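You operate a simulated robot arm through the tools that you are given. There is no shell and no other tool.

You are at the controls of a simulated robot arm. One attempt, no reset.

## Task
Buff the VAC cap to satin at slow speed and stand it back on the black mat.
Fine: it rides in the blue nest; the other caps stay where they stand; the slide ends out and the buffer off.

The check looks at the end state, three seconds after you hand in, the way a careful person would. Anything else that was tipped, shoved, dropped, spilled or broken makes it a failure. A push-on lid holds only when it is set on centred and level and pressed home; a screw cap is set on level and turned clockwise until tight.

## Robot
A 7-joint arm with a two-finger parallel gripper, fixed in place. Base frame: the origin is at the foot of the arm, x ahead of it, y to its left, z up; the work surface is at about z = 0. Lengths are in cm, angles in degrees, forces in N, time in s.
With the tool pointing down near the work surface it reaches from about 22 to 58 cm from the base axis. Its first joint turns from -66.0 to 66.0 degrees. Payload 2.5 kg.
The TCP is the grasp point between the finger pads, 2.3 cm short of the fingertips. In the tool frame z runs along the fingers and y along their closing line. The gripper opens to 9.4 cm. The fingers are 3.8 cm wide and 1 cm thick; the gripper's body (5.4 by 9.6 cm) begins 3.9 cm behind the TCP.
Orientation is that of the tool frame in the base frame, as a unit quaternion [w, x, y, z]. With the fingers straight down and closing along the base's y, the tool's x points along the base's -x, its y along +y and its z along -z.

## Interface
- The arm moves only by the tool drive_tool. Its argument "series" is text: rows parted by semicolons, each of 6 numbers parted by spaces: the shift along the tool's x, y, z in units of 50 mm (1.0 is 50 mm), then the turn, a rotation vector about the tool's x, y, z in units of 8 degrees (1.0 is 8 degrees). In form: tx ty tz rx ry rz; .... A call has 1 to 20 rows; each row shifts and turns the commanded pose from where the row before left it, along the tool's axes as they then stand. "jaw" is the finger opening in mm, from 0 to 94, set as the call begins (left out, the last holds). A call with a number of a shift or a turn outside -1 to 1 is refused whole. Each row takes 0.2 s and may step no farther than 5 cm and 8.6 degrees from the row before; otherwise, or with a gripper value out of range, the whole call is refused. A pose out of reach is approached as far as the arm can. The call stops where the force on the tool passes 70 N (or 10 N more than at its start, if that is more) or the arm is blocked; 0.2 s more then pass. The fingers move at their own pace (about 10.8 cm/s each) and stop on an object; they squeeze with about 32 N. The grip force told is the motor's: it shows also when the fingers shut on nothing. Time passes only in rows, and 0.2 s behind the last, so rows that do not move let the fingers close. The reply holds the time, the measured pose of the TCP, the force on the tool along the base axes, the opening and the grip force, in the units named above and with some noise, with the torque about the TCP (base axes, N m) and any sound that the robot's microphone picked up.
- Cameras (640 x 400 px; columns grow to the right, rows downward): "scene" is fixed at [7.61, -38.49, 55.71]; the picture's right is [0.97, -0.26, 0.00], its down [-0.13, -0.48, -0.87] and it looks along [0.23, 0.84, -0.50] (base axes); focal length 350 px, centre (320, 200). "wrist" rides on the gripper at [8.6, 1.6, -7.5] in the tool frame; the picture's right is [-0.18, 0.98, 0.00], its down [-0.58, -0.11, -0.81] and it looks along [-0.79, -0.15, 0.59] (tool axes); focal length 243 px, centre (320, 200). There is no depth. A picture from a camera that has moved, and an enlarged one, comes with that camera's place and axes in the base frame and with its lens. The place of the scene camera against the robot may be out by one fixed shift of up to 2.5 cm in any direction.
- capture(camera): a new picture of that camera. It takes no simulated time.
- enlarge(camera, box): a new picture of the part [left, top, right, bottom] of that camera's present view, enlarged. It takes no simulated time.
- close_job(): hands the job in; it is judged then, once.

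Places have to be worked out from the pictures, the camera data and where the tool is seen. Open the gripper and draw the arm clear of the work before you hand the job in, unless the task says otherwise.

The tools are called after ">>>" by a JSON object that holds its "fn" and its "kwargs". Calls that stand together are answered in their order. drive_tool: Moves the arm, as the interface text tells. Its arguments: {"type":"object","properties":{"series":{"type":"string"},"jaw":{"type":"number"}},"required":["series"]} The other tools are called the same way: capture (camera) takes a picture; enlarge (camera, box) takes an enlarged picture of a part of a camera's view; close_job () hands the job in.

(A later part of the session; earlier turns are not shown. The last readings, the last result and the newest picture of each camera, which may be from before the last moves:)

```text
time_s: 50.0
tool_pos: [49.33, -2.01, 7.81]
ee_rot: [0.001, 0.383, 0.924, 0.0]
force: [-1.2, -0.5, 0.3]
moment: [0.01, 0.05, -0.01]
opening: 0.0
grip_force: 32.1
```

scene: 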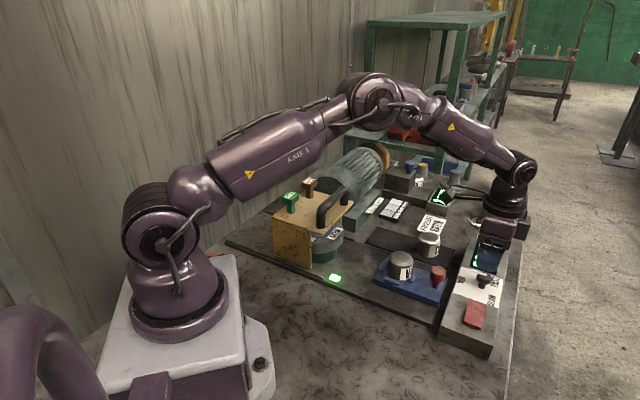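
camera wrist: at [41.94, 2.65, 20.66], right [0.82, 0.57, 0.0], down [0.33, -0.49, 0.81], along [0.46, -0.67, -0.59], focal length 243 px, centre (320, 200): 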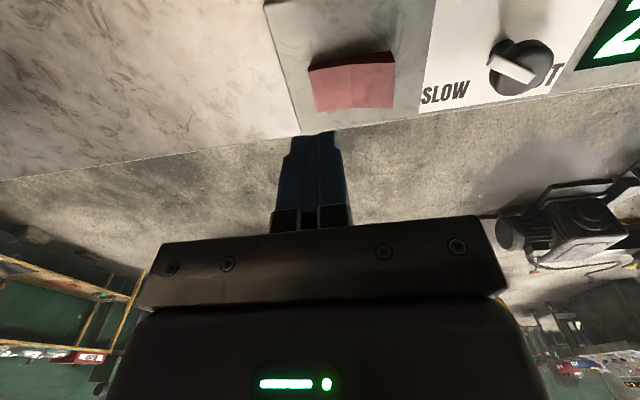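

>>> {"fn": "drive_tool", "kwargs": {"series": "0 0 0.04 0 0 0;0 0 0.04 0 0 0"}}

>>> {"fn": "enlarge", "kwargs": {"camera": "wrist", "box": [220, 80, 420, 230]}}

```text
time_s: 50.6
tool_pos: [49.34, -1.98, 7.65]
ee_rot: [0.0, 0.383, 0.924, 0.0]
force: [-28.4, 1.1, 53.1]
moment: [-0.4, 0.88, -0.23]
opening: 0.01
grip_force: 31.6
```

```text
2.67 times, centred on (320, 155) of wrist
camera zoom: at [44.4, 5.23, 15.21], right [0.83, 0.56, 0.0], down [0.33, -0.49, 0.81], along [0.45, -0.67, -0.59], focal length 647 px, centre (320, 320)
```

zoom: 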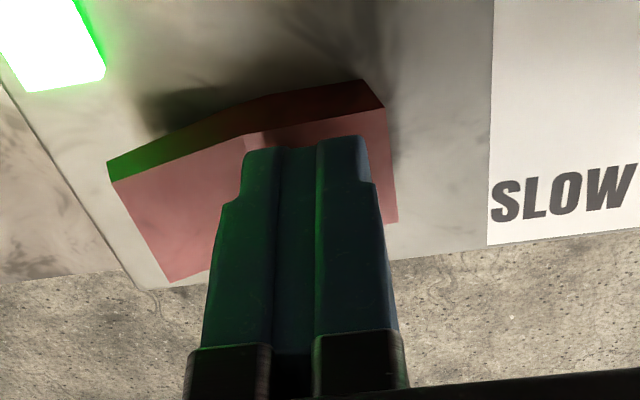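

Force rose to 53 N on the rocker and a green light now shows near the panel. I look at the scene.

>>> {"fn": "capture", "kwargs": {"camera": "scene"}}

>>> {"fn": "capture", "kwargs": {"camera": "wrist"}}

```text
taken
```

scene: 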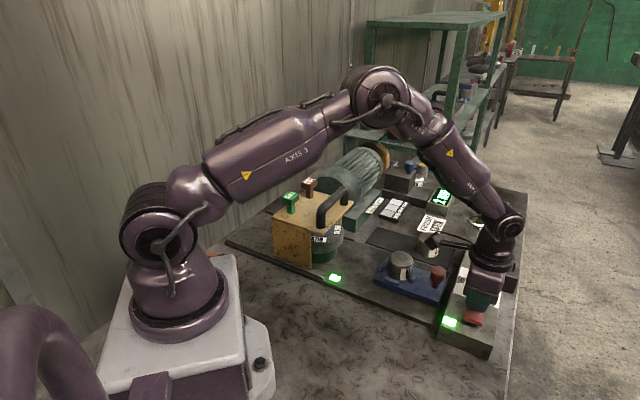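

```text
taken
camera wrist: at [44.4, 5.23, 15.21], right [0.83, 0.56, 0.0], down [0.33, -0.49, 0.81], along [0.45, -0.67, -0.59], focal length 243 px, centre (320, 200)
```

wrist: 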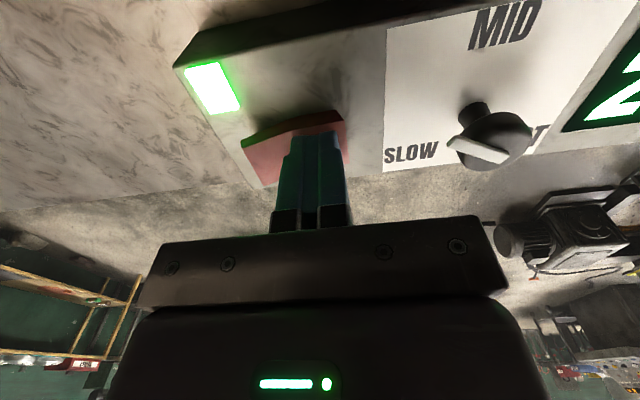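

The panel's green power light is lit, so the buffer is on (slide still out). I lift off the rocker and listen.

>>> {"fn": "drive_tool", "kwargs": {"series": "0 0 -0.1 0 0 0;0 0 -0.3 0 0 0;0 0 -0.4 0 0 0;0 0 0 0 0 0;0 0 0 0 0 0"}}

>>> {"fn": "enlarge", "kwargs": {"camera": "scene", "box": [260, 170, 380, 290]}}

>>> {"fn": "enlarge", "kwargs": {"camera": "wrist", "box": [180, 0, 560, 200]}}

```text
time_s: 51.8
tool_pos: [49.32, -2.09, 11.43]
ee_rot: [0.0, 0.383, 0.924, 0.0]
force: [1.7, 0.1, 0.2]
moment: [0.0, 0.01, -0.01]
opening: 0.02
grip_force: 32.5
```

```text
3.33 times, centred on (320, 230) of scene
camera zoom: at [7.61, -38.49, 55.71], right [0.97, -0.26, 0.0], down [-0.13, -0.48, -0.87], along [0.23, 0.84, -0.5], focal length 1167 px, centre (320, 100)
```

zoom: 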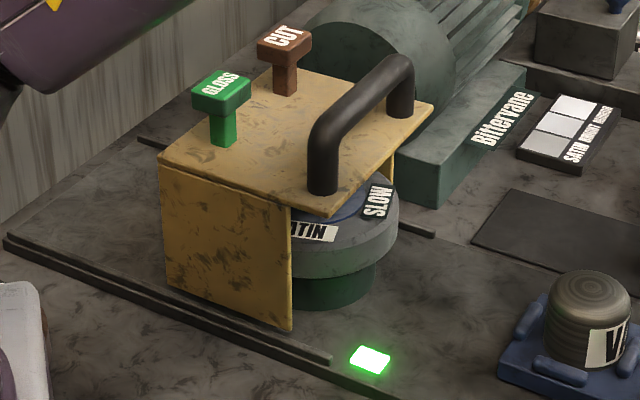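

```text
1.68 times, centred on (370, 100) of wrist
camera zoom: at [44.38, 5.22, 18.87], right [0.83, 0.56, 0.0], down [0.33, -0.49, 0.81], along [0.46, -0.67, -0.59], focal length 409 px, centre (236, 368)
```

zoom: 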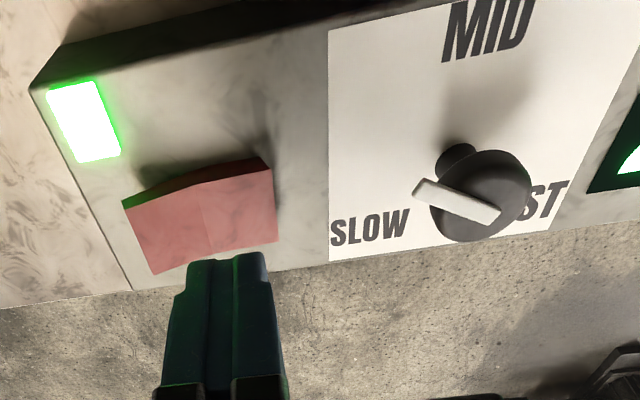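

The wheel is turning (labels have moved) and one label reads SLOW. I sample the wheel's rotation over short intervals to gauge the speed at this knob position.

>>> {"fn": "drive_tool", "kwargs": {"series": "0 0 0 0 0 0"}}

>>> {"fn": "enlarge", "kwargs": {"camera": "scene", "box": [300, 195, 360, 285]}}

>>> {"fn": "drive_tool", "kwargs": {"series": "0 0 0 0 0 0"}}

>>> {"fn": "enlarge", "kwargs": {"camera": "scene", "box": [300, 195, 360, 285]}}

>>> {"fn": "drive_tool", "kwargs": {"series": "0 0 0 0 0 0"}}

>>> {"fn": "enlarge", "kwargs": {"camera": "scene", "box": [300, 195, 360, 285]}}

```text
time_s: 52.2
tool_pos: [49.3, -2.11, 11.43]
ee_rot: [0.0, 0.383, 0.924, 0.0]
force: [0.0, 0.4, 0.1]
moment: [-0.03, 0.01, 0.0]
opening: 0.0
grip_force: 31.6
```

```text
4.44 times, centred on (330, 240) of scene
camera zoom: at [7.61, -38.49, 55.71], right [0.97, -0.26, 0.0], down [-0.13, -0.48, -0.87], along [0.23, 0.84, -0.5], focal length 1556 px, centre (276, 22)
```

zoom: 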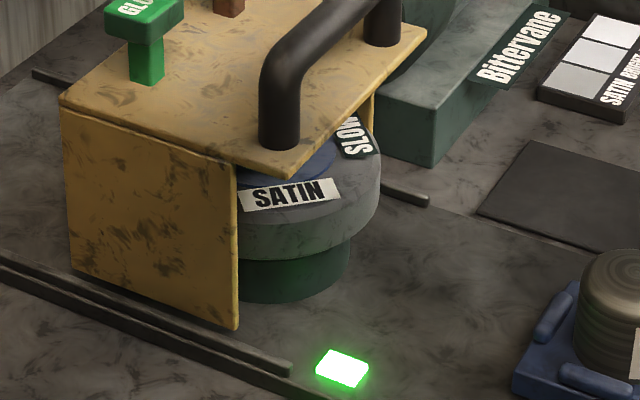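

```text
time_s: 52.6
tool_pos: [49.31, -2.1, 11.38]
ee_rot: [0.0, 0.383, 0.924, 0.0]
force: [0.2, 0.0, 0.7]
moment: [-0.02, 0.04, -0.01]
opening: 0.02
grip_force: 32.0
```

```text
4.44 times, centred on (330, 240) of scene
camera zoom: at [7.61, -38.49, 55.71], right [0.97, -0.26, 0.0], down [-0.13, -0.48, -0.87], along [0.23, 0.84, -0.5], focal length 1556 px, centre (276, 22)
```

zoom: 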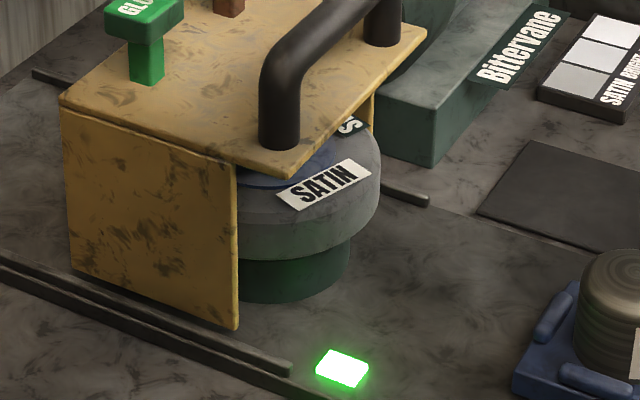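

```text
time_s: 53.0
tool_pos: [49.24, -2.04, 11.38]
ee_rot: [0.001, 0.382, 0.924, 0.0]
force: [-0.4, -0.4, -0.2]
moment: [0.02, -0.01, 0.02]
opening: 0.0
grip_force: 31.6
```

```text
4.44 times, centred on (330, 240) of scene
camera zoom: at [7.61, -38.49, 55.71], right [0.97, -0.26, 0.0], down [-0.13, -0.48, -0.87], along [0.23, 0.84, -0.5], focal length 1556 px, centre (276, 22)
```

zoom: 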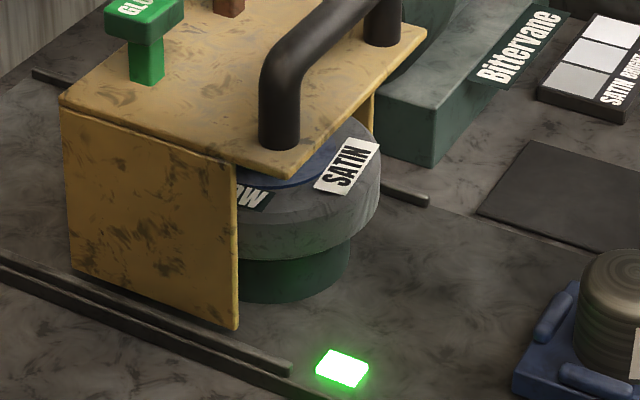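

Labels advance about 28° per 0.4 s. To rule out aliasing, I sample with a 0.6 s interval.

>>> {"fn": "drive_tool", "kwargs": {"series": "0 0 0 0 0 0;0 0 0 0 0 0"}}

>>> {"fn": "enlarge", "kwargs": {"camera": "scene", "box": [300, 195, 360, 285]}}

>>> {"fn": "enlarge", "kwargs": {"camera": "scene", "box": [420, 180, 470, 215]}}

```text
time_s: 53.6
tool_pos: [49.44, -2.02, 11.4]
ee_rot: [0.0, 0.382, 0.924, 0.0]
force: [0.1, 0.1, 0.1]
moment: [0.03, 0.01, 0.0]
opening: 0.0
grip_force: 32.0
```

```text
4.44 times, centred on (330, 240) of scene
camera zoom: at [7.61, -38.49, 55.71], right [0.97, -0.26, 0.0], down [-0.13, -0.48, -0.87], along [0.23, 0.84, -0.5], focal length 1556 px, centre (276, 22)
```

zoom: 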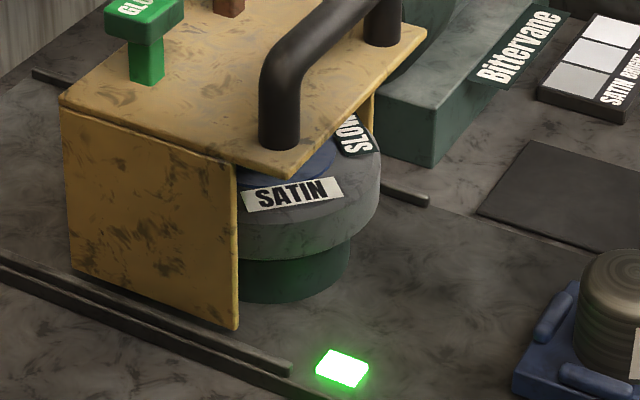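

```text
11.43 times, centred on (445, 198) of scene
camera zoom: at [7.61, -38.49, 55.71], right [0.97, -0.26, 0.0], down [-0.13, -0.48, -0.87], along [0.23, 0.84, -0.5], focal length 4002 px, centre (-1109, 229)
```

zoom: 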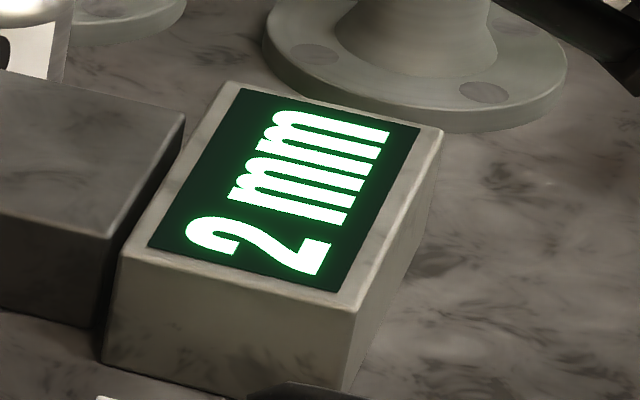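

Combining both intervals the wheel turns at about 515°/s (9 rad/s), but I can't yet tell which setting that is; the pointer is midway, so I'll try a firmer grip on the pointer bar itself. I move back over the knob at yaw 17°, fingers parallel to the bar.

>>> {"fn": "drive_tool", "kwargs": {"series": "0 0 -0.4 0 0 0;0 0 0 0 0 -1;0 0 0 0 0 -1;0 0 0 0 0 -1;0 0 0 0 0 -1;0 0 0 0 0 -1;0 0 0 0 0 -1;0 0 0 0 0 -1;0 0 0 0 0 -0.75;-0.46 0.235 0 0 0 0;-0.46 0.235 0 0 0 0;-0.45 0.23 0 0 0 0", "jaw": 30}}

>>> {"fn": "enlarge", "kwargs": {"camera": "wrist", "box": [200, 0, 440, 180]}}

>>> {"fn": "capture", "kwargs": {"camera": "scene"}}

```text
time_s: 56.2
tool_pos: [54.79, 3.35, 13.44]
ee_rot: [0.001, -0.148, 0.989, 0.0]
force: [0.8, 0.2, 0.1]
moment: [-0.02, 0.01, 0.02]
opening: 3.0
grip_force: 0.0
```

```text
2.22 times, centred on (320, 90) of wrist
camera zoom: at [46.14, 2.34, 20.87], right [-0.11, 0.99, 0.0], down [0.59, 0.07, 0.81], along [0.8, 0.09, -0.59], focal length 539 px, centre (320, 444)
```

zoom: 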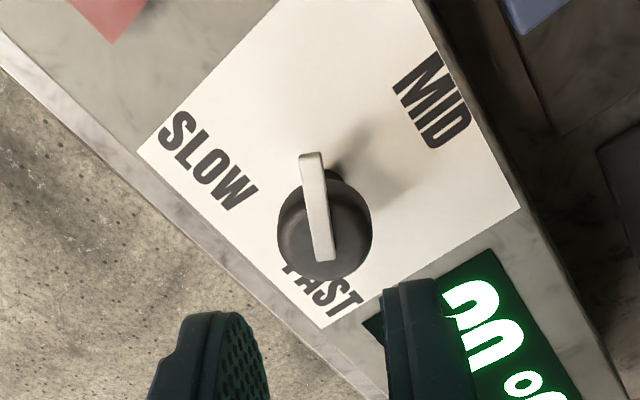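

```text
taken
```

scene: 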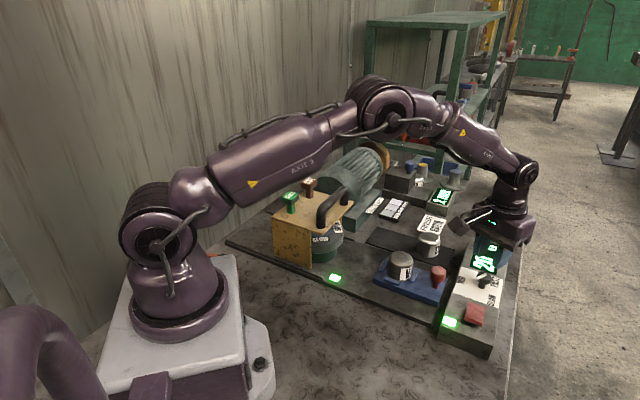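

The bar is aligned within 3° of tool x. I fine-align, lower so the fingertips are just above the knob's disc, and close on the bar.

>>> {"fn": "drive_tool", "kwargs": {"series": "-0.03 0 0 0 0 0.4;0 0 0.4 0 0 0;0 0 0.3 0 0 0;0 0 0.12 0 0 0;0 0 0 0 0 0"}}

>>> {"fn": "enlarge", "kwargs": {"camera": "wrist", "box": [220, 80, 420, 220]}}

```text
time_s: 57.4
tool_pos: [55.05, 3.37, 9.22]
ee_rot: [0.0, -0.121, 0.993, -0.001]
force: [0.2, 0.7, 0.5]
moment: [0.03, -0.01, -0.01]
opening: 3.03
grip_force: 0.0
```

```text
2.86 times, centred on (320, 150) of wrist
camera zoom: at [46.19, 2.9, 16.76], right [-0.06, 1.0, 0.0], down [0.59, 0.03, 0.81], along [0.81, 0.04, -0.59], focal length 693 px, centre (320, 343)
```

zoom: 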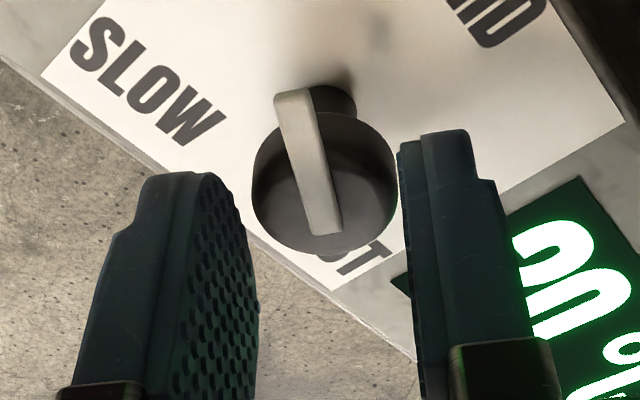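

I close on the bar.

>>> {"fn": "drive_tool", "kwargs": {"series": "0 0 0 0 0 0;0 0 0 0 0 0;0 0 0 0 0 0", "jaw": 0}}

>>> {"fn": "enlarge", "kwargs": {"camera": "wrist", "box": [220, 80, 420, 220]}}

```text
time_s: 58.2
tool_pos: [55.03, 3.44, 9.23]
ee_rot: [0.0, -0.12, 0.993, 0.0]
force: [1.1, 4.1, -2.4]
moment: [-0.08, 0.09, 0.04]
opening: 2.42
grip_force: 45.0
```

```text
2.86 times, centred on (320, 150) of wrist
camera zoom: at [46.18, 2.94, 16.76], right [-0.06, 1.0, 0.0], down [0.59, 0.03, 0.81], along [0.8, 0.05, -0.59], focal length 693 px, centre (320, 343)
```

zoom: 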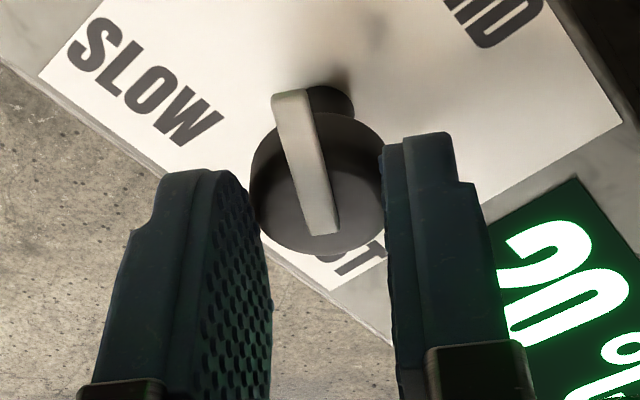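

The tips caught the disc's rounded shoulder (2.4 cm). I open, raise 3 mm and close again on the bar only.

>>> {"fn": "drive_tool", "kwargs": {"series": "0 0 0 0 0 0;0 0 -0.06 0 0 0;0 0 0 0 0 0", "jaw": 32}}

>>> {"fn": "drive_tool", "kwargs": {"series": "0 0 0 0 0 0;0 0 0 0 0 0;0 0 0 0 0 0", "jaw": 0}}

>>> {"fn": "enlarge", "kwargs": {"camera": "wrist", "box": [220, 80, 420, 220]}}

```text
time_s: 59.0
tool_pos: [55.02, 3.45, 9.56]
ee_rot: [0.001, -0.12, 0.993, 0.0]
force: [0.7, 0.0, 0.1]
moment: [0.01, 0.03, -0.02]
opening: 3.21
grip_force: 0.1
```

```text
time_s: 59.8
tool_pos: [54.96, 3.46, 9.44]
ee_rot: [0.0, -0.121, 0.993, 0.001]
force: [0.0, 0.3, -0.5]
moment: [0.02, 0.0, 0.01]
opening: 0.0
grip_force: 32.0
```

```text
2.86 times, centred on (320, 150) of wrist
camera zoom: at [46.21, 2.91, 17.09], right [-0.06, 1.0, 0.0], down [0.59, 0.03, 0.81], along [0.81, 0.04, -0.59], focal length 693 px, centre (320, 343)
```

zoom: 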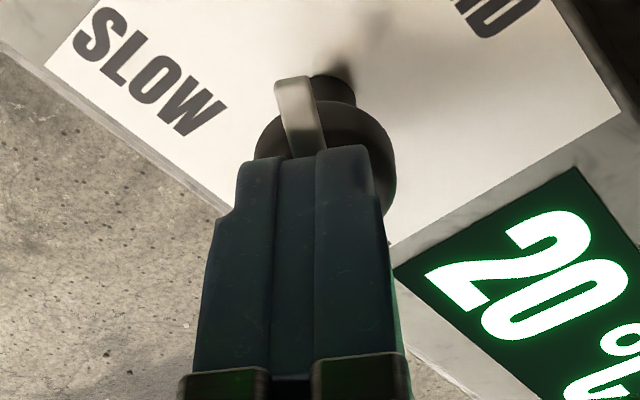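

Fingers closed fully above the bar. I try one intermediate height.

>>> {"fn": "drive_tool", "kwargs": {"series": "0 0 0 0 0 0;0 0 0.03 0 0 0;0 0 0 0 0 0", "jaw": 32}}

>>> {"fn": "drive_tool", "kwargs": {"series": "0 0 0 0 0 0;0 0 0 0 0 0;0 0 0 0 0 0", "jaw": 0}}

>>> {"fn": "enlarge", "kwargs": {"camera": "wrist", "box": [220, 80, 420, 220]}}

```text
time_s: 60.6
tool_pos: [55.0, 3.42, 9.45]
ee_rot: [0.0, -0.121, 0.993, 0.0]
force: [0.3, 0.7, 0.2]
moment: [0.0, 0.01, 0.0]
opening: 3.2
grip_force: 0.2
```

```text
time_s: 61.4
tool_pos: [54.93, 3.48, 9.47]
ee_rot: [0.0, -0.121, 0.993, 0.0]
force: [0.6, 0.8, 0.0]
moment: [-0.02, 0.0, -0.02]
opening: 0.0
grip_force: 31.6
```

```text
2.86 times, centred on (320, 150) of wrist
camera zoom: at [46.2, 2.9, 16.95], right [-0.06, 1.0, 0.0], down [0.59, 0.03, 0.81], along [0.81, 0.04, -0.59], focal length 693 px, centre (320, 343)
```

zoom: 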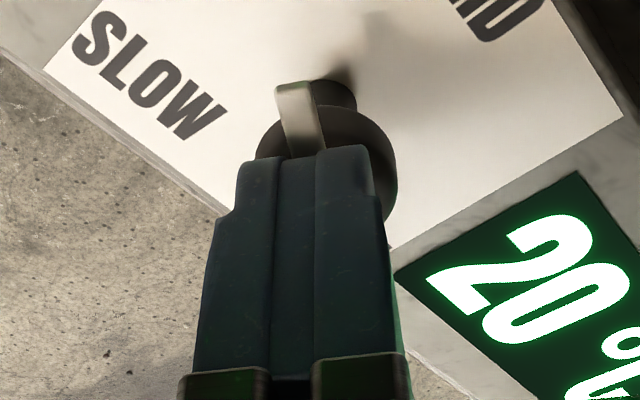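

The bar has no grip, only the disc does. To settle the knob's range safely I first switch the buffer off again by pressing the now-raised rocker end; I move over it.

>>> {"fn": "drive_tool", "kwargs": {"series": "0 0 -0.5 0 0 0;0 0 -0.3 0 0 1;0 0 0 0 0 1;0 0 0 0 0 1;0 0 0 0 0 1;0 0 0 0 0 1;0 0 0 0 0 1;0 0 0 0 0 1;0 0 0 0 0 0.35;0 -0.55 0 0 0 0;0 -0.55 0 0 0 0;0 -0.55 0.2 0 0 0;0 -0.54 0.3 0 0 0", "jaw": 0}}

>>> {"fn": "enlarge", "kwargs": {"camera": "wrist", "box": [220, 0, 460, 150]}}

```text
time_s: 64.2
tool_pos: [47.28, -4.2, 11.18]
ee_rot: [0.001, 0.383, 0.924, 0.001]
force: [0.0, -0.3, -0.9]
moment: [0.03, 0.0, 0.01]
opening: 0.0
grip_force: 31.9
```

```text
2.67 times, centred on (340, 75) of wrist
camera zoom: at [42.23, 2.89, 18.5], right [0.82, 0.57, 0.0], down [0.33, -0.49, 0.81], along [0.46, -0.67, -0.59], focal length 647 px, centre (267, 533)
```

zoom: 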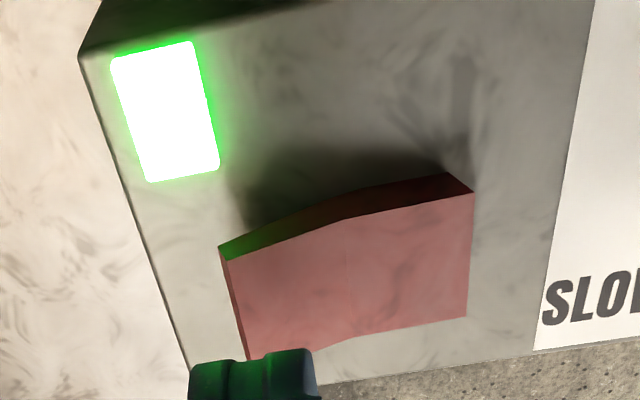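

The left half is now the raised one. I press it down.

>>> {"fn": "drive_tool", "kwargs": {"series": "0 0 0.4 0 0 0;0 0 0.22 0 0 0;0 0 0.05 0 0 0;0 0 0.04 0 0 0"}}

>>> {"fn": "drive_tool", "kwargs": {"series": "0 0 0.03 0 0 0;0 0 0.03 0 0 0"}}

>>> {"fn": "enlarge", "kwargs": {"camera": "wrist", "box": [180, 0, 460, 200]}}

```text
time_s: 65.2
tool_pos: [47.14, -4.49, 7.67]
ee_rot: [-0.002, 0.383, 0.924, -0.002]
force: [-31.6, -4.9, 46.9]
moment: [0.12, 0.36, 0.09]
opening: 0.03
grip_force: 32.2
```

```text
time_s: 65.6
tool_pos: [47.21, -4.42, 7.72]
ee_rot: [-0.003, 0.383, 0.924, -0.001]
force: [-5.7, -0.2, 10.3]
moment: [-0.01, -0.02, 0.04]
opening: 0.02
grip_force: 32.2
stopped in row 1: the force on the tool passed its limit at 73 N (the readings are from after the stop); the commanded pose is now the measured one
```

```text
2.00 times, centred on (320, 100) of wrist
camera zoom: at [42.25, 2.78, 15.2], right [0.83, 0.56, 0.0], down [0.34, -0.49, 0.8], along [0.45, -0.67, -0.59], focal length 485 px, centre (320, 400)
```

zoom: 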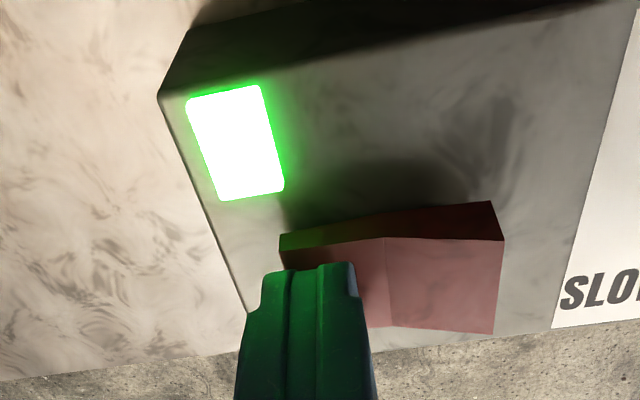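

The rocker has tipped back but the light still shows. I lift off and check again.

>>> {"fn": "drive_tool", "kwargs": {"series": "0 0 -0.2 0 0 0;0 0 -0.4 0 0 0"}}

>>> {"fn": "enlarge", "kwargs": {"camera": "wrist", "box": [180, 0, 460, 200]}}

>>> {"fn": "enlarge", "kwargs": {"camera": "scene", "box": [300, 195, 360, 285]}}

```text
time_s: 66.2
tool_pos: [47.11, -4.32, 10.6]
ee_rot: [-0.003, 0.383, 0.924, -0.001]
force: [-0.1, -0.7, -0.6]
moment: [-0.02, 0.0, 0.01]
opening: 0.0
grip_force: 31.7
```

```text
2.00 times, centred on (320, 100) of wrist
camera zoom: at [42.28, 2.8, 18.14], right [0.83, 0.56, 0.0], down [0.34, -0.49, 0.8], along [0.45, -0.67, -0.59], focal length 485 px, centre (320, 400)
```

zoom: 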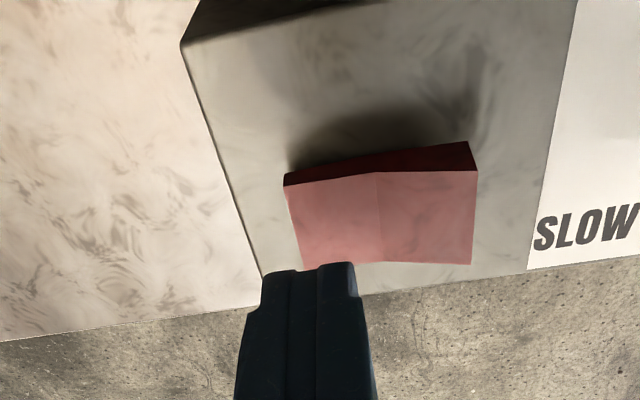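

```text
4.44 times, centred on (330, 240) of scene
camera zoom: at [7.62, -38.49, 55.71], right [0.97, -0.26, 0.0], down [-0.13, -0.48, -0.87], along [0.23, 0.84, -0.5], focal length 1556 px, centre (276, 22)
```

zoom: 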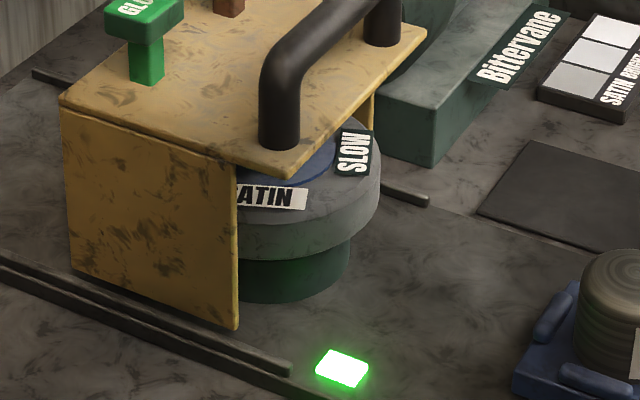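

Light out and wheel stopped: the off switch works. Now I test the knob's range clockwise with the motor off, starting from yaw +60°.

>>> {"fn": "drive_tool", "kwargs": {"series": "0 0 -0.5 0 0 0;0 0.54 0 0 0 -1;0 0 0 0 0 -1;0 0 0 0 0 -1;0 0 0 0 0 -1;0 0 0 0 0 -1;0 0 0 0 0 -1;0 0 0 0 0 -1;0 0 0 0 0 -1;0 0 0 0 0 -1;0 0 0 0 0 -1;0 0 0 0 0 -1;0 0 0 0 0 -1;0 0 0 0 0 -1;0 0 0 0 0 -0.1", "jaw": 60}}

```text
time_s: 69.4
tool_pos: [49.04, -2.64, 13.1]
ee_rot: [-0.003, -0.498, 0.867, 0.001]
force: [0.2, -0.1, 0.2]
moment: [0.01, 0.02, -0.01]
opening: 6.02
grip_force: 0.2
```

>>> {"fn": "drive_tool", "kwargs": {"series": "-0.54 -0.133 0 0 0 0;-0.54 -0.133 0 0 0 0;-0.54 -0.133 0 0 0 0;0 0 0.4 0 0 0;0 0 0.4 0 0 0;0 0 0.29 0 0 0"}}

>>> {"fn": "enlarge", "kwargs": {"camera": "wrist", "box": [200, 60, 440, 240]}}

```text
time_s: 70.8
tool_pos: [54.92, 3.5, 7.66]
ee_rot: [-0.002, -0.498, 0.867, 0.001]
force: [0.8, -0.3, -0.1]
moment: [0.0, -0.01, -0.03]
opening: 5.99
grip_force: 0.0
```

```text
2.22 times, centred on (320, 150) of wrist
camera zoom: at [49.2, -3.22, 15.14], right [-0.76, 0.65, 0.0], down [0.39, 0.45, 0.8], along [0.53, 0.61, -0.59], focal length 539 px, centre (320, 311)
```

zoom: 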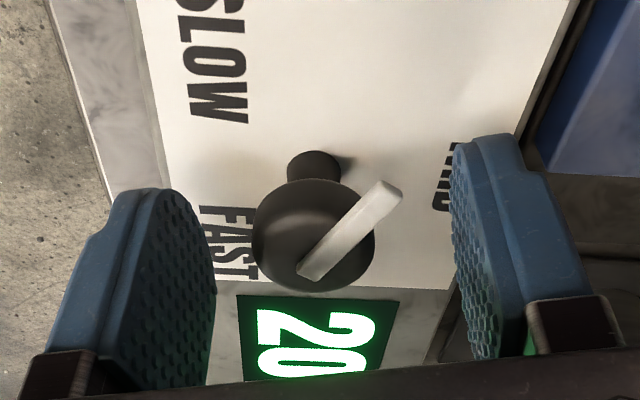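

I recentre slightly, grip the disc, and turn clockwise in stages.

>>> {"fn": "drive_tool", "kwargs": {"series": "0.04 -0.03 0 0 0 0;0 0 0 0 0 0"}}

>>> {"fn": "drive_tool", "kwargs": {"series": "0 0 0 0 0 0;0 0 0 0 0 0;0 0 0 0 0 0", "jaw": 10}}

>>> {"fn": "drive_tool", "kwargs": {"series": "0 0 0 0 0 1;0 0 0 0 0 1;0 0 0 0 0 1;0 0 0 0 0 1;0 0 0 0 0 1"}}

>>> {"fn": "enlarge", "kwargs": {"camera": "wrist", "box": [200, 60, 440, 240]}}

```text
time_s: 71.4
tool_pos: [54.96, 3.26, 7.52]
ee_rot: [-0.003, -0.498, 0.867, 0.001]
force: [0.1, 0.2, -0.5]
moment: [0.03, 0.0, 0.03]
opening: 6.0
grip_force: 0.1
```

```text
time_s: 72.2
tool_pos: [54.92, 3.21, 7.69]
ee_rot: [-0.002, -0.498, 0.867, 0.0]
force: [10.5, -1.8, -6.5]
moment: [0.0, -0.19, -0.07]
opening: 2.75
grip_force: 45.3
```

```text
time_s: 73.4
tool_pos: [54.77, 3.33, 7.57]
ee_rot: [-0.006, -0.172, 0.985, 0.002]
force: [-20.5, 4.4, 14.6]
moment: [0.33, 0.02, 0.07]
opening: 2.74
grip_force: 45.3
```

```text
2.22 times, centred on (320, 150) of wrist
camera zoom: at [46.18, 1.94, 15.19], right [-0.16, 0.99, 0.0], down [0.59, 0.09, 0.8], along [0.79, 0.13, -0.6], focal length 539 px, centre (320, 311)
```

zoom: 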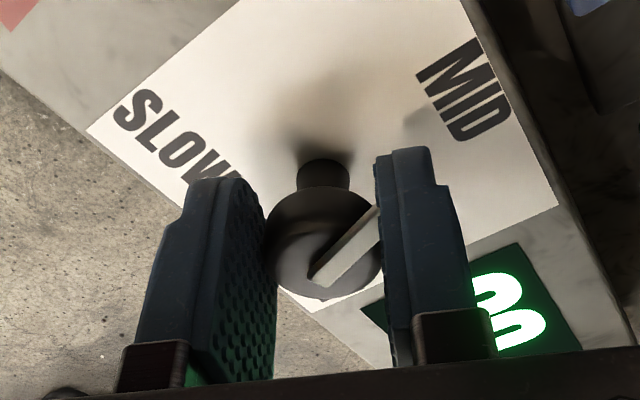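

The knob follows freely with low torque. I continue clockwise past MID.

>>> {"fn": "drive_tool", "kwargs": {"series": "0.01 0 -0.005 0 0 1;0 0 0 0 0 1;0 0 0 0 0 1;0 0 0 0 0 1;0 0 0 0 0 1"}}

>>> {"fn": "enlarge", "kwargs": {"camera": "wrist", "box": [200, 60, 440, 240]}}

>>> {"fn": "drive_tool", "kwargs": {"series": "0 0 0 0 0 1;0 0 0 0 0 1;0 0 0 0 0 1"}}

>>> {"fn": "enlarge", "kwargs": {"camera": "wrist", "box": [200, 60, 440, 240]}}

```text
time_s: 74.6
tool_pos: [54.75, 3.7, 7.7]
ee_rot: [-0.004, 0.175, 0.985, 0.004]
force: [-11.4, 24.1, 2.0]
moment: [0.76, 1.14, 0.09]
opening: 2.75
grip_force: 44.2
```

```text
2.22 times, centred on (320, 150) of wrist
camera zoom: at [47.3, 8.07, 15.19], right [0.51, 0.86, 0.0], down [0.51, -0.31, 0.8], along [0.69, -0.41, -0.6], focal length 539 px, centre (320, 311)
```

zoom: 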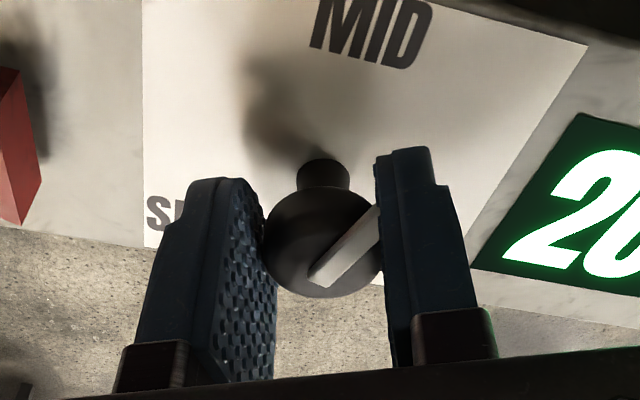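

```text
time_s: 75.4
tool_pos: [54.88, 3.86, 7.53]
ee_rot: [-0.004, 0.376, 0.927, 0.004]
force: [0.7, 28.5, -12.4]
moment: [0.43, -0.11, 0.07]
opening: 2.75
grip_force: 45.6
```

```text
2.22 times, centred on (320, 150) of wrist
camera zoom: at [49.83, 10.88, 15.19], right [0.82, 0.58, 0.0], down [0.34, -0.49, 0.8], along [0.46, -0.65, -0.6], focal length 539 px, centre (320, 311)
```

zoom: 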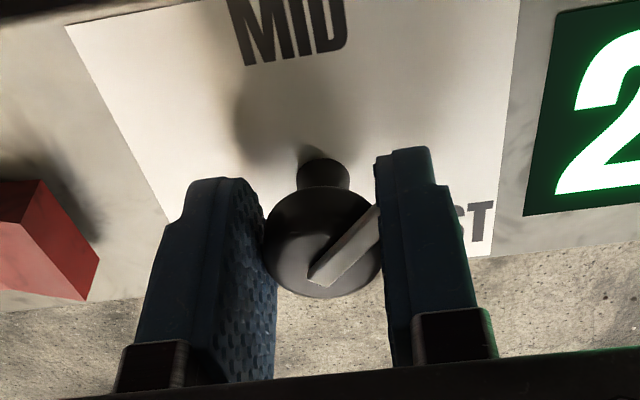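

Still following with no stop after 104° (pointer near 93°). I relieve the side force and turn on to find the clockwise end.

>>> {"fn": "drive_tool", "kwargs": {"series": "0.04 0.043 0.01 0 0 0;0 0 0 0 0 1;0 0 0 0 0 1;0 0 0 0 0 1"}}

>>> {"fn": "enlarge", "kwargs": {"camera": "wrist", "box": [200, 60, 440, 240]}}

```text
time_s: 76.4
tool_pos: [55.01, 3.91, 7.59]
ee_rot: [-0.001, 0.559, 0.829, 0.003]
force: [23.8, 23.3, -19.1]
moment: [0.37, -0.25, 0.75]
opening: 2.75
grip_force: 44.7
```

```text
2.22 times, centred on (320, 150) of wrist
camera zoom: at [53.3, 12.42, 15.22], right [0.98, 0.2, 0.0], down [0.11, -0.58, 0.8], along [0.16, -0.79, -0.6], focal length 539 px, centre (320, 311)
```

zoom: 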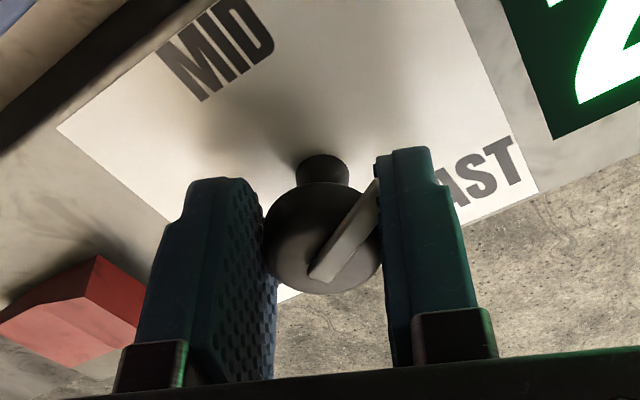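

Torque jumps at about 75°, symmetric to the other stop at 197°: the knob's travel is ±60° about MID, so the counter-clockwise stop is SLOW and the clockwise one FAST. I turn it back counter-clockwise to the SLOW stop.

>>> {"fn": "drive_tool", "kwargs": {"series": "0 0 0 0 0 -1;0 0 0 0 0 -1;0 0 0 0 0 -1;0 0 0 0 0 -1"}}

>>> {"fn": "drive_tool", "kwargs": {"series": "-0.03 -0.03 0 0 0 0;0 0 0 0 0 -1;0 0 0 0 0 -1;0 0 0 0 0 -1;0 0 0 0 0 -1"}}

>>> {"fn": "drive_tool", "kwargs": {"series": "0 0 0 0 0 -1;0 0 0 0 0 -1;0 0 0 0 0 -1;0 0 0 0 0 -1"}}

>>> {"fn": "enlarge", "kwargs": {"camera": "wrist", "box": [200, 60, 440, 240]}}

```text
time_s: 77.4
tool_pos: [54.96, 3.73, 7.64]
ee_rot: [-0.002, 0.309, 0.951, 0.002]
force: [8.0, 23.5, 0.9]
moment: [-0.03, -0.99, 0.02]
opening: 2.73
grip_force: 44.8
```

```text
time_s: 78.6
tool_pos: [54.82, 3.56, 7.74]
ee_rot: [-0.005, 0.035, 0.999, 0.003]
force: [-19.2, 19.9, 30.5]
moment: [0.49, 0.91, 0.08]
opening: 2.72
grip_force: 45.2
```

```text
time_s: 79.6
tool_pos: [54.95, 3.43, 7.66]
ee_rot: [-0.004, -0.241, 0.971, 0.001]
force: [-20.3, 15.9, 28.8]
moment: [0.07, 0.78, 0.05]
opening: 2.75
grip_force: 45.3
```

```text
2.22 times, centred on (320, 150) of wrist
camera zoom: at [46.54, 0.69, 15.22], right [-0.3, 0.95, 0.0], down [0.57, 0.17, 0.8], along [0.77, 0.24, -0.6], focal length 539 px, centre (320, 311)
```

zoom: 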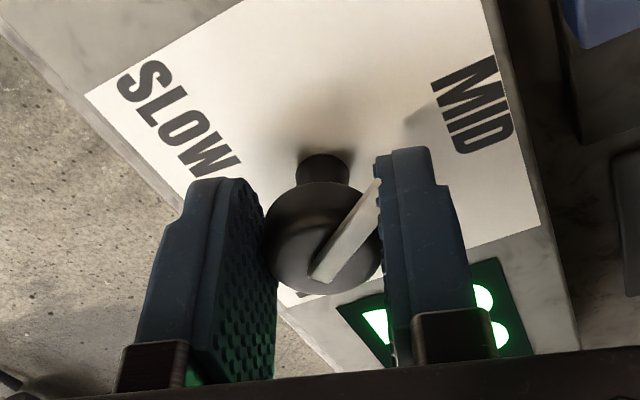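

>>> {"fn": "drive_tool", "kwargs": {"series": "0.01 0 -0.01 0 0 -1;0 0 0 0 0 -1;0 0 0 0 0 -1;0 0 0 0 0 -0.7"}}

>>> {"fn": "enlarge", "kwargs": {"camera": "wrist", "box": [200, 60, 440, 240]}}

```text
time_s: 80.6
tool_pos: [54.96, 3.1, 7.65]
ee_rot: [0.0, -0.48, 0.877, 0.0]
force: [8.2, 11.8, 6.9]
moment: [0.77, -0.52, -0.53]
opening: 2.74
grip_force: 45.0
```

```text
2.22 times, centred on (320, 150) of wrist
camera zoom: at [48.91, -3.28, 15.14], right [-0.73, 0.69, 0.0], down [0.41, 0.43, 0.81], along [0.55, 0.59, -0.59], focal length 539 px, centre (320, 311)
```

zoom: 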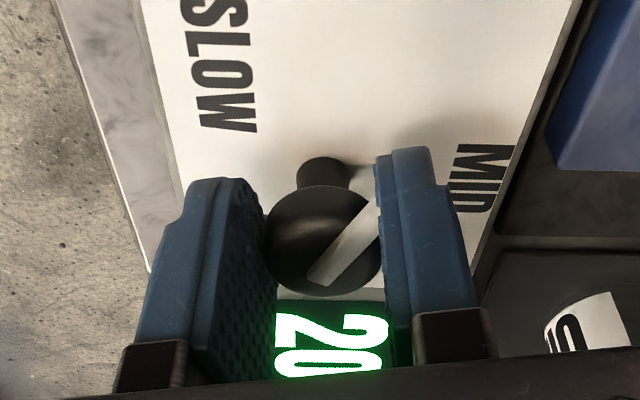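

The knob is at the SLOW stop again (torque −0.5 N·m, pointer ≈197°). I release, rise, and move above the slide's red knob for a dry run with the motor off.

>>> {"fn": "drive_tool", "kwargs": {"series": "0 0 0 0 0 0;0 0 0 0 0 0;0 0 -0.4 0 0 0;0 0 -0.6 0 0 0;0 0 -0.5 0 0 1;0 0 0 0 0 0.55;0.21 0.569 0 0 0 0;0.21 0.569 0 0 0 0;0.21 0.569 0 0 0 0", "jaw": 70}}

>>> {"fn": "capture", "kwargs": {"camera": "wrist"}}

>>> {"fn": "enlarge", "kwargs": {"camera": "wrist", "box": [200, 0, 480, 180]}}

>>> {"fn": "enlarge", "kwargs": {"camera": "scene", "box": [360, 220, 520, 340]}}

```text
time_s: 82.6
tool_pos: [46.6, 7.09, 15.31]
ee_rot: [-0.002, -0.381, 0.924, 0.001]
force: [-0.8, -0.7, -0.1]
moment: [0.01, -0.01, -0.01]
opening: 6.99
grip_force: 0.1
```

```text
taken
camera wrist: at [39.44, 2.04, 22.81], right [-0.56, 0.83, 0.0], down [0.49, 0.33, 0.8], along [0.66, 0.45, -0.59], focal length 243 px, centre (320, 200)
```

wrist: 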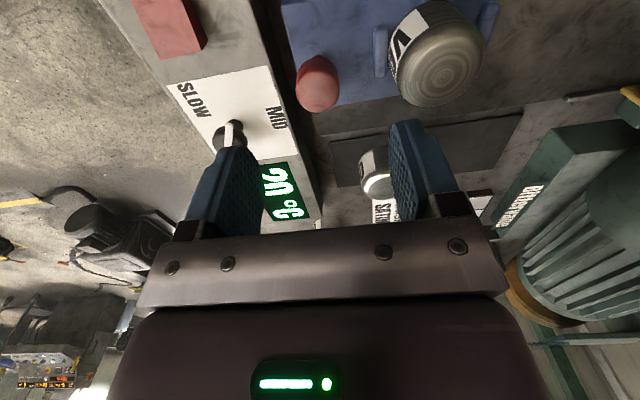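

```text
2.22 times, centred on (340, 90) of wrist
camera zoom: at [39.44, 2.04, 22.81], right [-0.56, 0.83, 0.0], down [0.49, 0.33, 0.8], along [0.66, 0.45, -0.59], focal length 539 px, centre (276, 444)
```

zoom: 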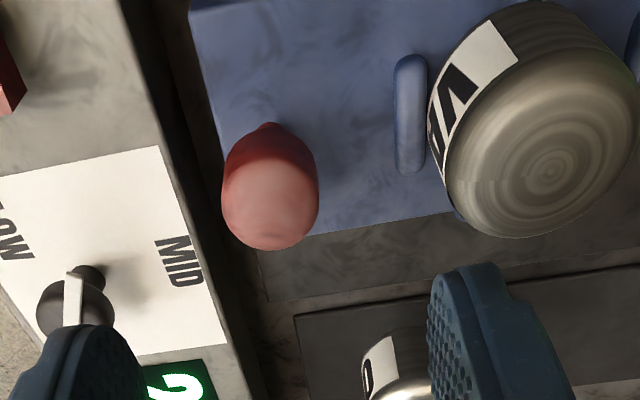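

```text
3.33 times, centred on (440, 280) of scene
camera zoom: at [7.61, -38.49, 55.71], right [0.97, -0.26, 0.0], down [-0.13, -0.48, -0.87], along [0.23, 0.84, -0.5], focal length 1167 px, centre (-80, -67)
```

zoom: 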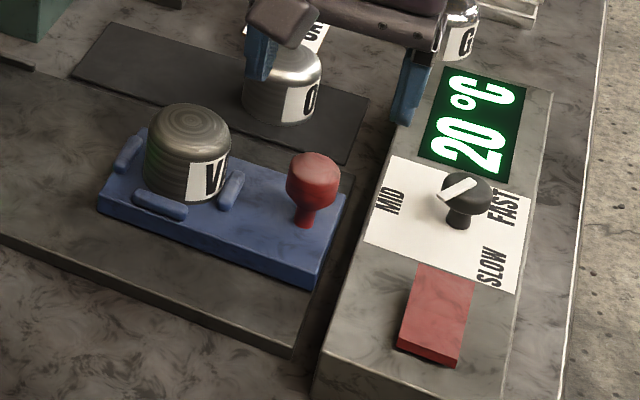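

The knob head is near (46.9, 7.05). The panel edge is close, so I use a 50 mm opening and keep the tips above the panel top: TCP z≈7.4.

>>> {"fn": "drive_tool", "kwargs": {"series": "-0.05 -0.05 0.3 0 0 0;0 0 0.5 0 0 0;0 0 0.5 0 0 0;0 0 0.28 0 0 0", "jaw": 52}}

>>> {"fn": "capture", "kwargs": {"camera": "wrist"}}

>>> {"fn": "enlarge", "kwargs": {"camera": "scene", "box": [370, 210, 490, 320]}}

```text
time_s: 83.6
tool_pos: [46.99, 7.01, 7.43]
ee_rot: [-0.002, -0.382, 0.924, 0.002]
force: [0.1, 0.5, -0.3]
moment: [-0.02, -0.01, -0.01]
opening: 5.19
grip_force: 0.0
```

```text
taken
camera wrist: at [39.74, 2.0, 14.83], right [-0.56, 0.83, 0.0], down [0.49, 0.33, 0.8], along [0.66, 0.45, -0.59], focal length 243 px, centre (320, 200)
```

wrist: 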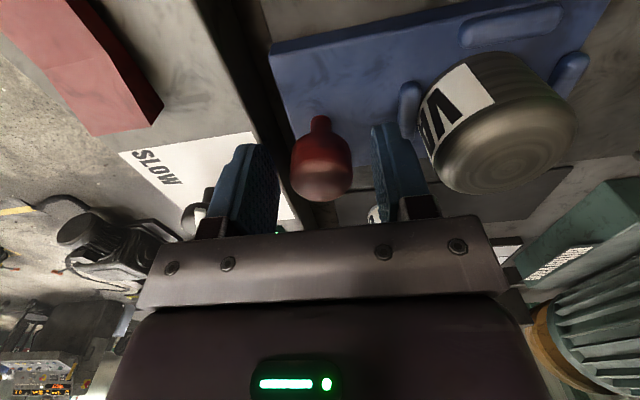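

```text
3.64 times, centred on (430, 265) of scene
camera zoom: at [7.61, -38.49, 55.71], right [0.97, -0.26, 0.0], down [-0.13, -0.48, -0.87], along [0.23, 0.84, -0.5], focal length 1273 px, centre (-80, -36)
```

zoom: 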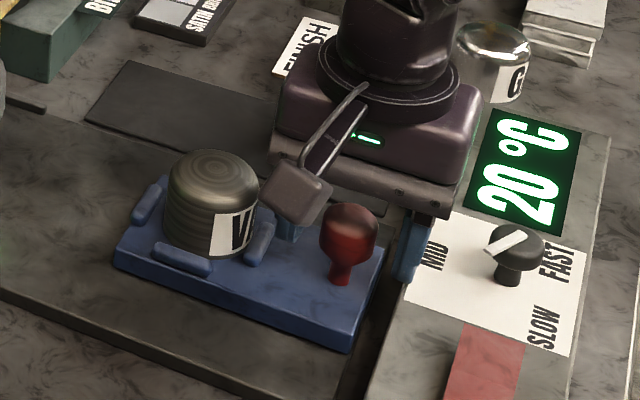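

The knob head is centred between the fingers. I close on it.

>>> {"fn": "drive_tool", "kwargs": {"series": "0 0 0 0 0 0;0 0 0 0 0 0;0 0 0 0 0 0", "jaw": 10}}

>>> {"fn": "enlarge", "kwargs": {"camera": "wrist", "box": [220, 60, 620, 240]}}

```text
time_s: 84.4
tool_pos: [47.05, 6.96, 7.31]
ee_rot: [-0.002, -0.382, 0.924, 0.001]
force: [-0.3, 1.9, -1.6]
moment: [-0.15, 0.07, -0.03]
opening: 2.95
grip_force: 45.0
```

```text
1.60 times, centred on (420, 150) of wrist
camera zoom: at [39.72, 2.02, 14.83], right [-0.56, 0.83, 0.0], down [0.49, 0.33, 0.8], along [0.66, 0.45, -0.6], focal length 388 px, centre (160, 280)
```

zoom: 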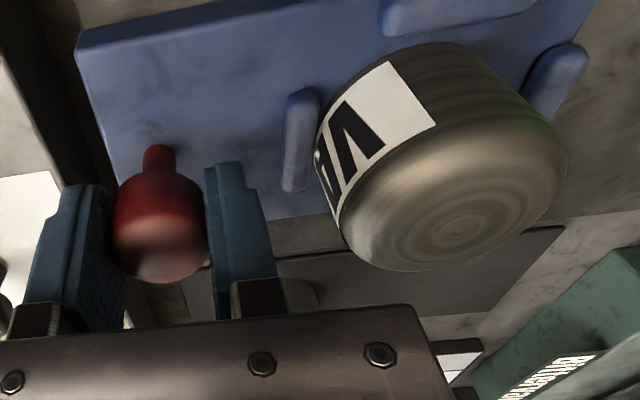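

Gripped the red knob at 2.95 cm. I push the slide gently inward along +tool y (toward the hood) as a dry run.

>>> {"fn": "drive_tool", "kwargs": {"series": "0 0.1 0 0 0 0;0 0.2 0 0 0 0;0 0.3 0 0 0 0"}}

>>> {"fn": "enlarge", "kwargs": {"camera": "wrist", "box": [220, 60, 620, 240]}}

>>> {"fn": "enlarge", "kwargs": {"camera": "scene", "box": [290, 180, 470, 320]}}

```text
time_s: 85.2
tool_pos: [44.75, 9.01, 7.37]
ee_rot: [-0.003, -0.382, 0.924, 0.0]
force: [-1.8, -4.4, 1.3]
moment: [0.28, -0.37, 0.02]
opening: 2.94
grip_force: 45.0
```

```text
1.60 times, centred on (420, 150) of wrist
camera zoom: at [37.63, 4.13, 14.84], right [-0.56, 0.83, 0.0], down [0.49, 0.33, 0.8], along [0.66, 0.45, -0.6], focal length 388 px, centre (160, 280)
```

zoom: 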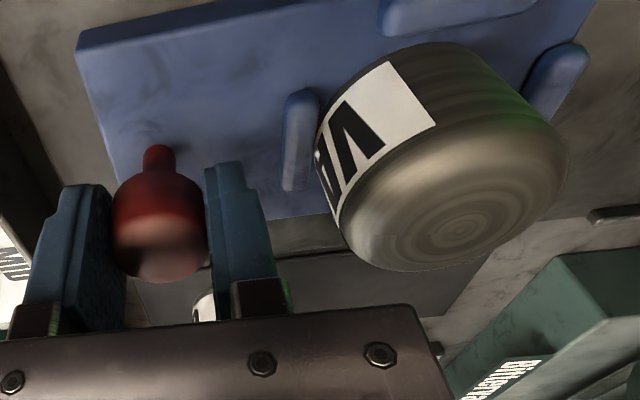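

```text
2.86 times, centred on (380, 250) of scene
camera zoom: at [7.61, -38.49, 55.71], right [0.97, -0.26, 0.0], down [-0.13, -0.48, -0.87], along [0.23, 0.84, -0.5], focal length 1000 px, centre (149, 57)
```

zoom: 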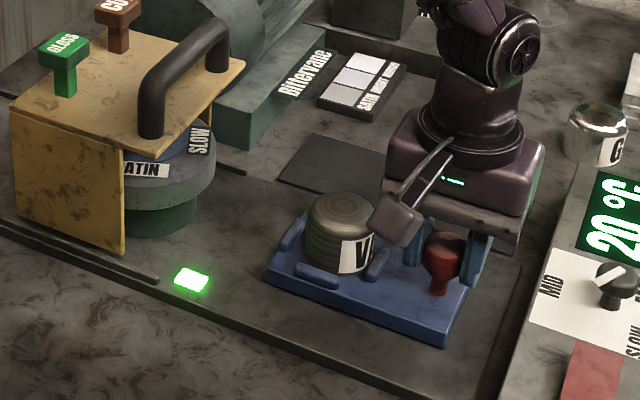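

The slide moves freely and the scene camera sees everything. I continue inward in stages with the motor off.

>>> {"fn": "drive_tool", "kwargs": {"series": "0 0.3 0 0 0 0;0 0.3 0 0 0 0;0 0.3 0 0 0 0"}}

>>> {"fn": "enlarge", "kwargs": {"camera": "scene", "box": [270, 180, 450, 310]}}

>>> {"fn": "enlarge", "kwargs": {"camera": "wrist", "box": [220, 0, 640, 240]}}

```text
time_s: 86.0
tool_pos: [41.59, 12.32, 7.33]
ee_rot: [-0.003, -0.382, 0.924, 0.001]
force: [-0.9, -2.1, -8.0]
moment: [0.22, -0.4, -0.09]
opening: 2.92
grip_force: 44.6
```

```text
3.08 times, centred on (360, 245) of scene
camera zoom: at [7.62, -38.49, 55.71], right [0.97, -0.26, 0.0], down [-0.13, -0.48, -0.87], along [0.23, 0.84, -0.5], focal length 1078 px, centre (197, 62)
```

zoom: 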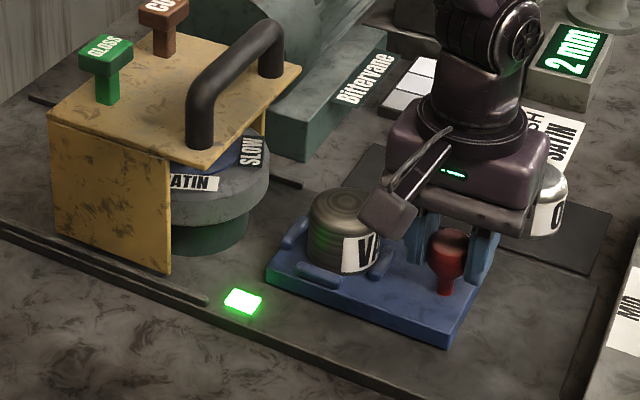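

```text
1.52 times, centred on (430, 120) of wrist
camera zoom: at [34.4, 7.35, 14.84], right [-0.56, 0.83, 0.0], down [0.49, 0.33, 0.8], along [0.66, 0.45, -0.6], focal length 370 px, centre (152, 322)
```

zoom: 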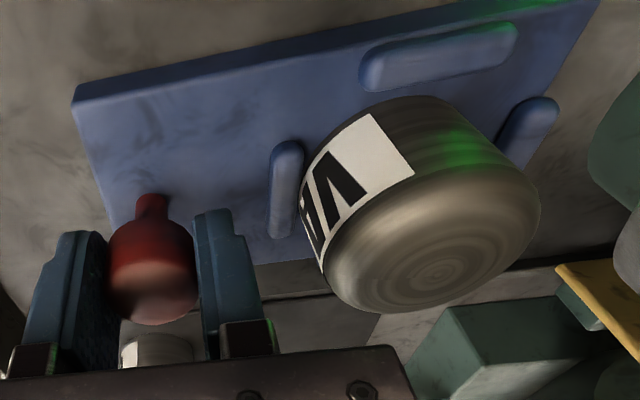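

About 7.6 cm of travel done; the cap is still about 4 cm from the wheel. I continue more slowly.

>>> {"fn": "drive_tool", "kwargs": {"series": "0 0.25 0 0 0 0;0 0.2 0 0 0 0;0 0.1 0 0 0 0"}}

>>> {"fn": "enlarge", "kwargs": {"camera": "scene", "box": [270, 180, 430, 300]}}

>>> {"fn": "enlarge", "kwargs": {"camera": "wrist", "box": [220, 0, 640, 240]}}

```text
time_s: 86.8
tool_pos: [39.58, 14.33, 7.36]
ee_rot: [-0.004, -0.382, 0.924, 0.001]
force: [-2.5, -3.8, -5.4]
moment: [-0.44, 0.39, -0.06]
opening: 2.93
grip_force: 44.7
```

```text
3.33 times, centred on (350, 240) of scene
camera zoom: at [7.62, -38.48, 55.71], right [0.97, -0.26, 0.0], down [-0.13, -0.48, -0.87], along [0.23, 0.84, -0.5], focal length 1167 px, centre (220, 67)
```

zoom: 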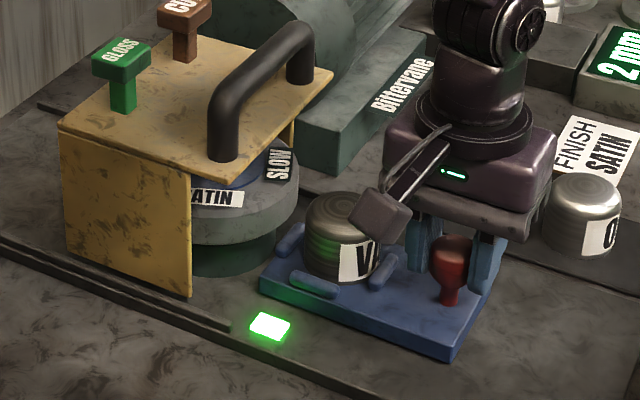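

```text
1.52 times, centred on (430, 120) of wrist
camera zoom: at [32.48, 9.3, 14.85], right [-0.56, 0.83, 0.0], down [0.49, 0.33, 0.8], along [0.66, 0.45, -0.6], focal length 370 px, centre (152, 322)
```

zoom: 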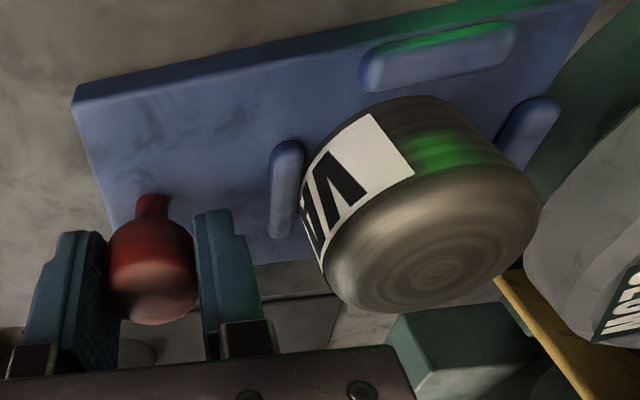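

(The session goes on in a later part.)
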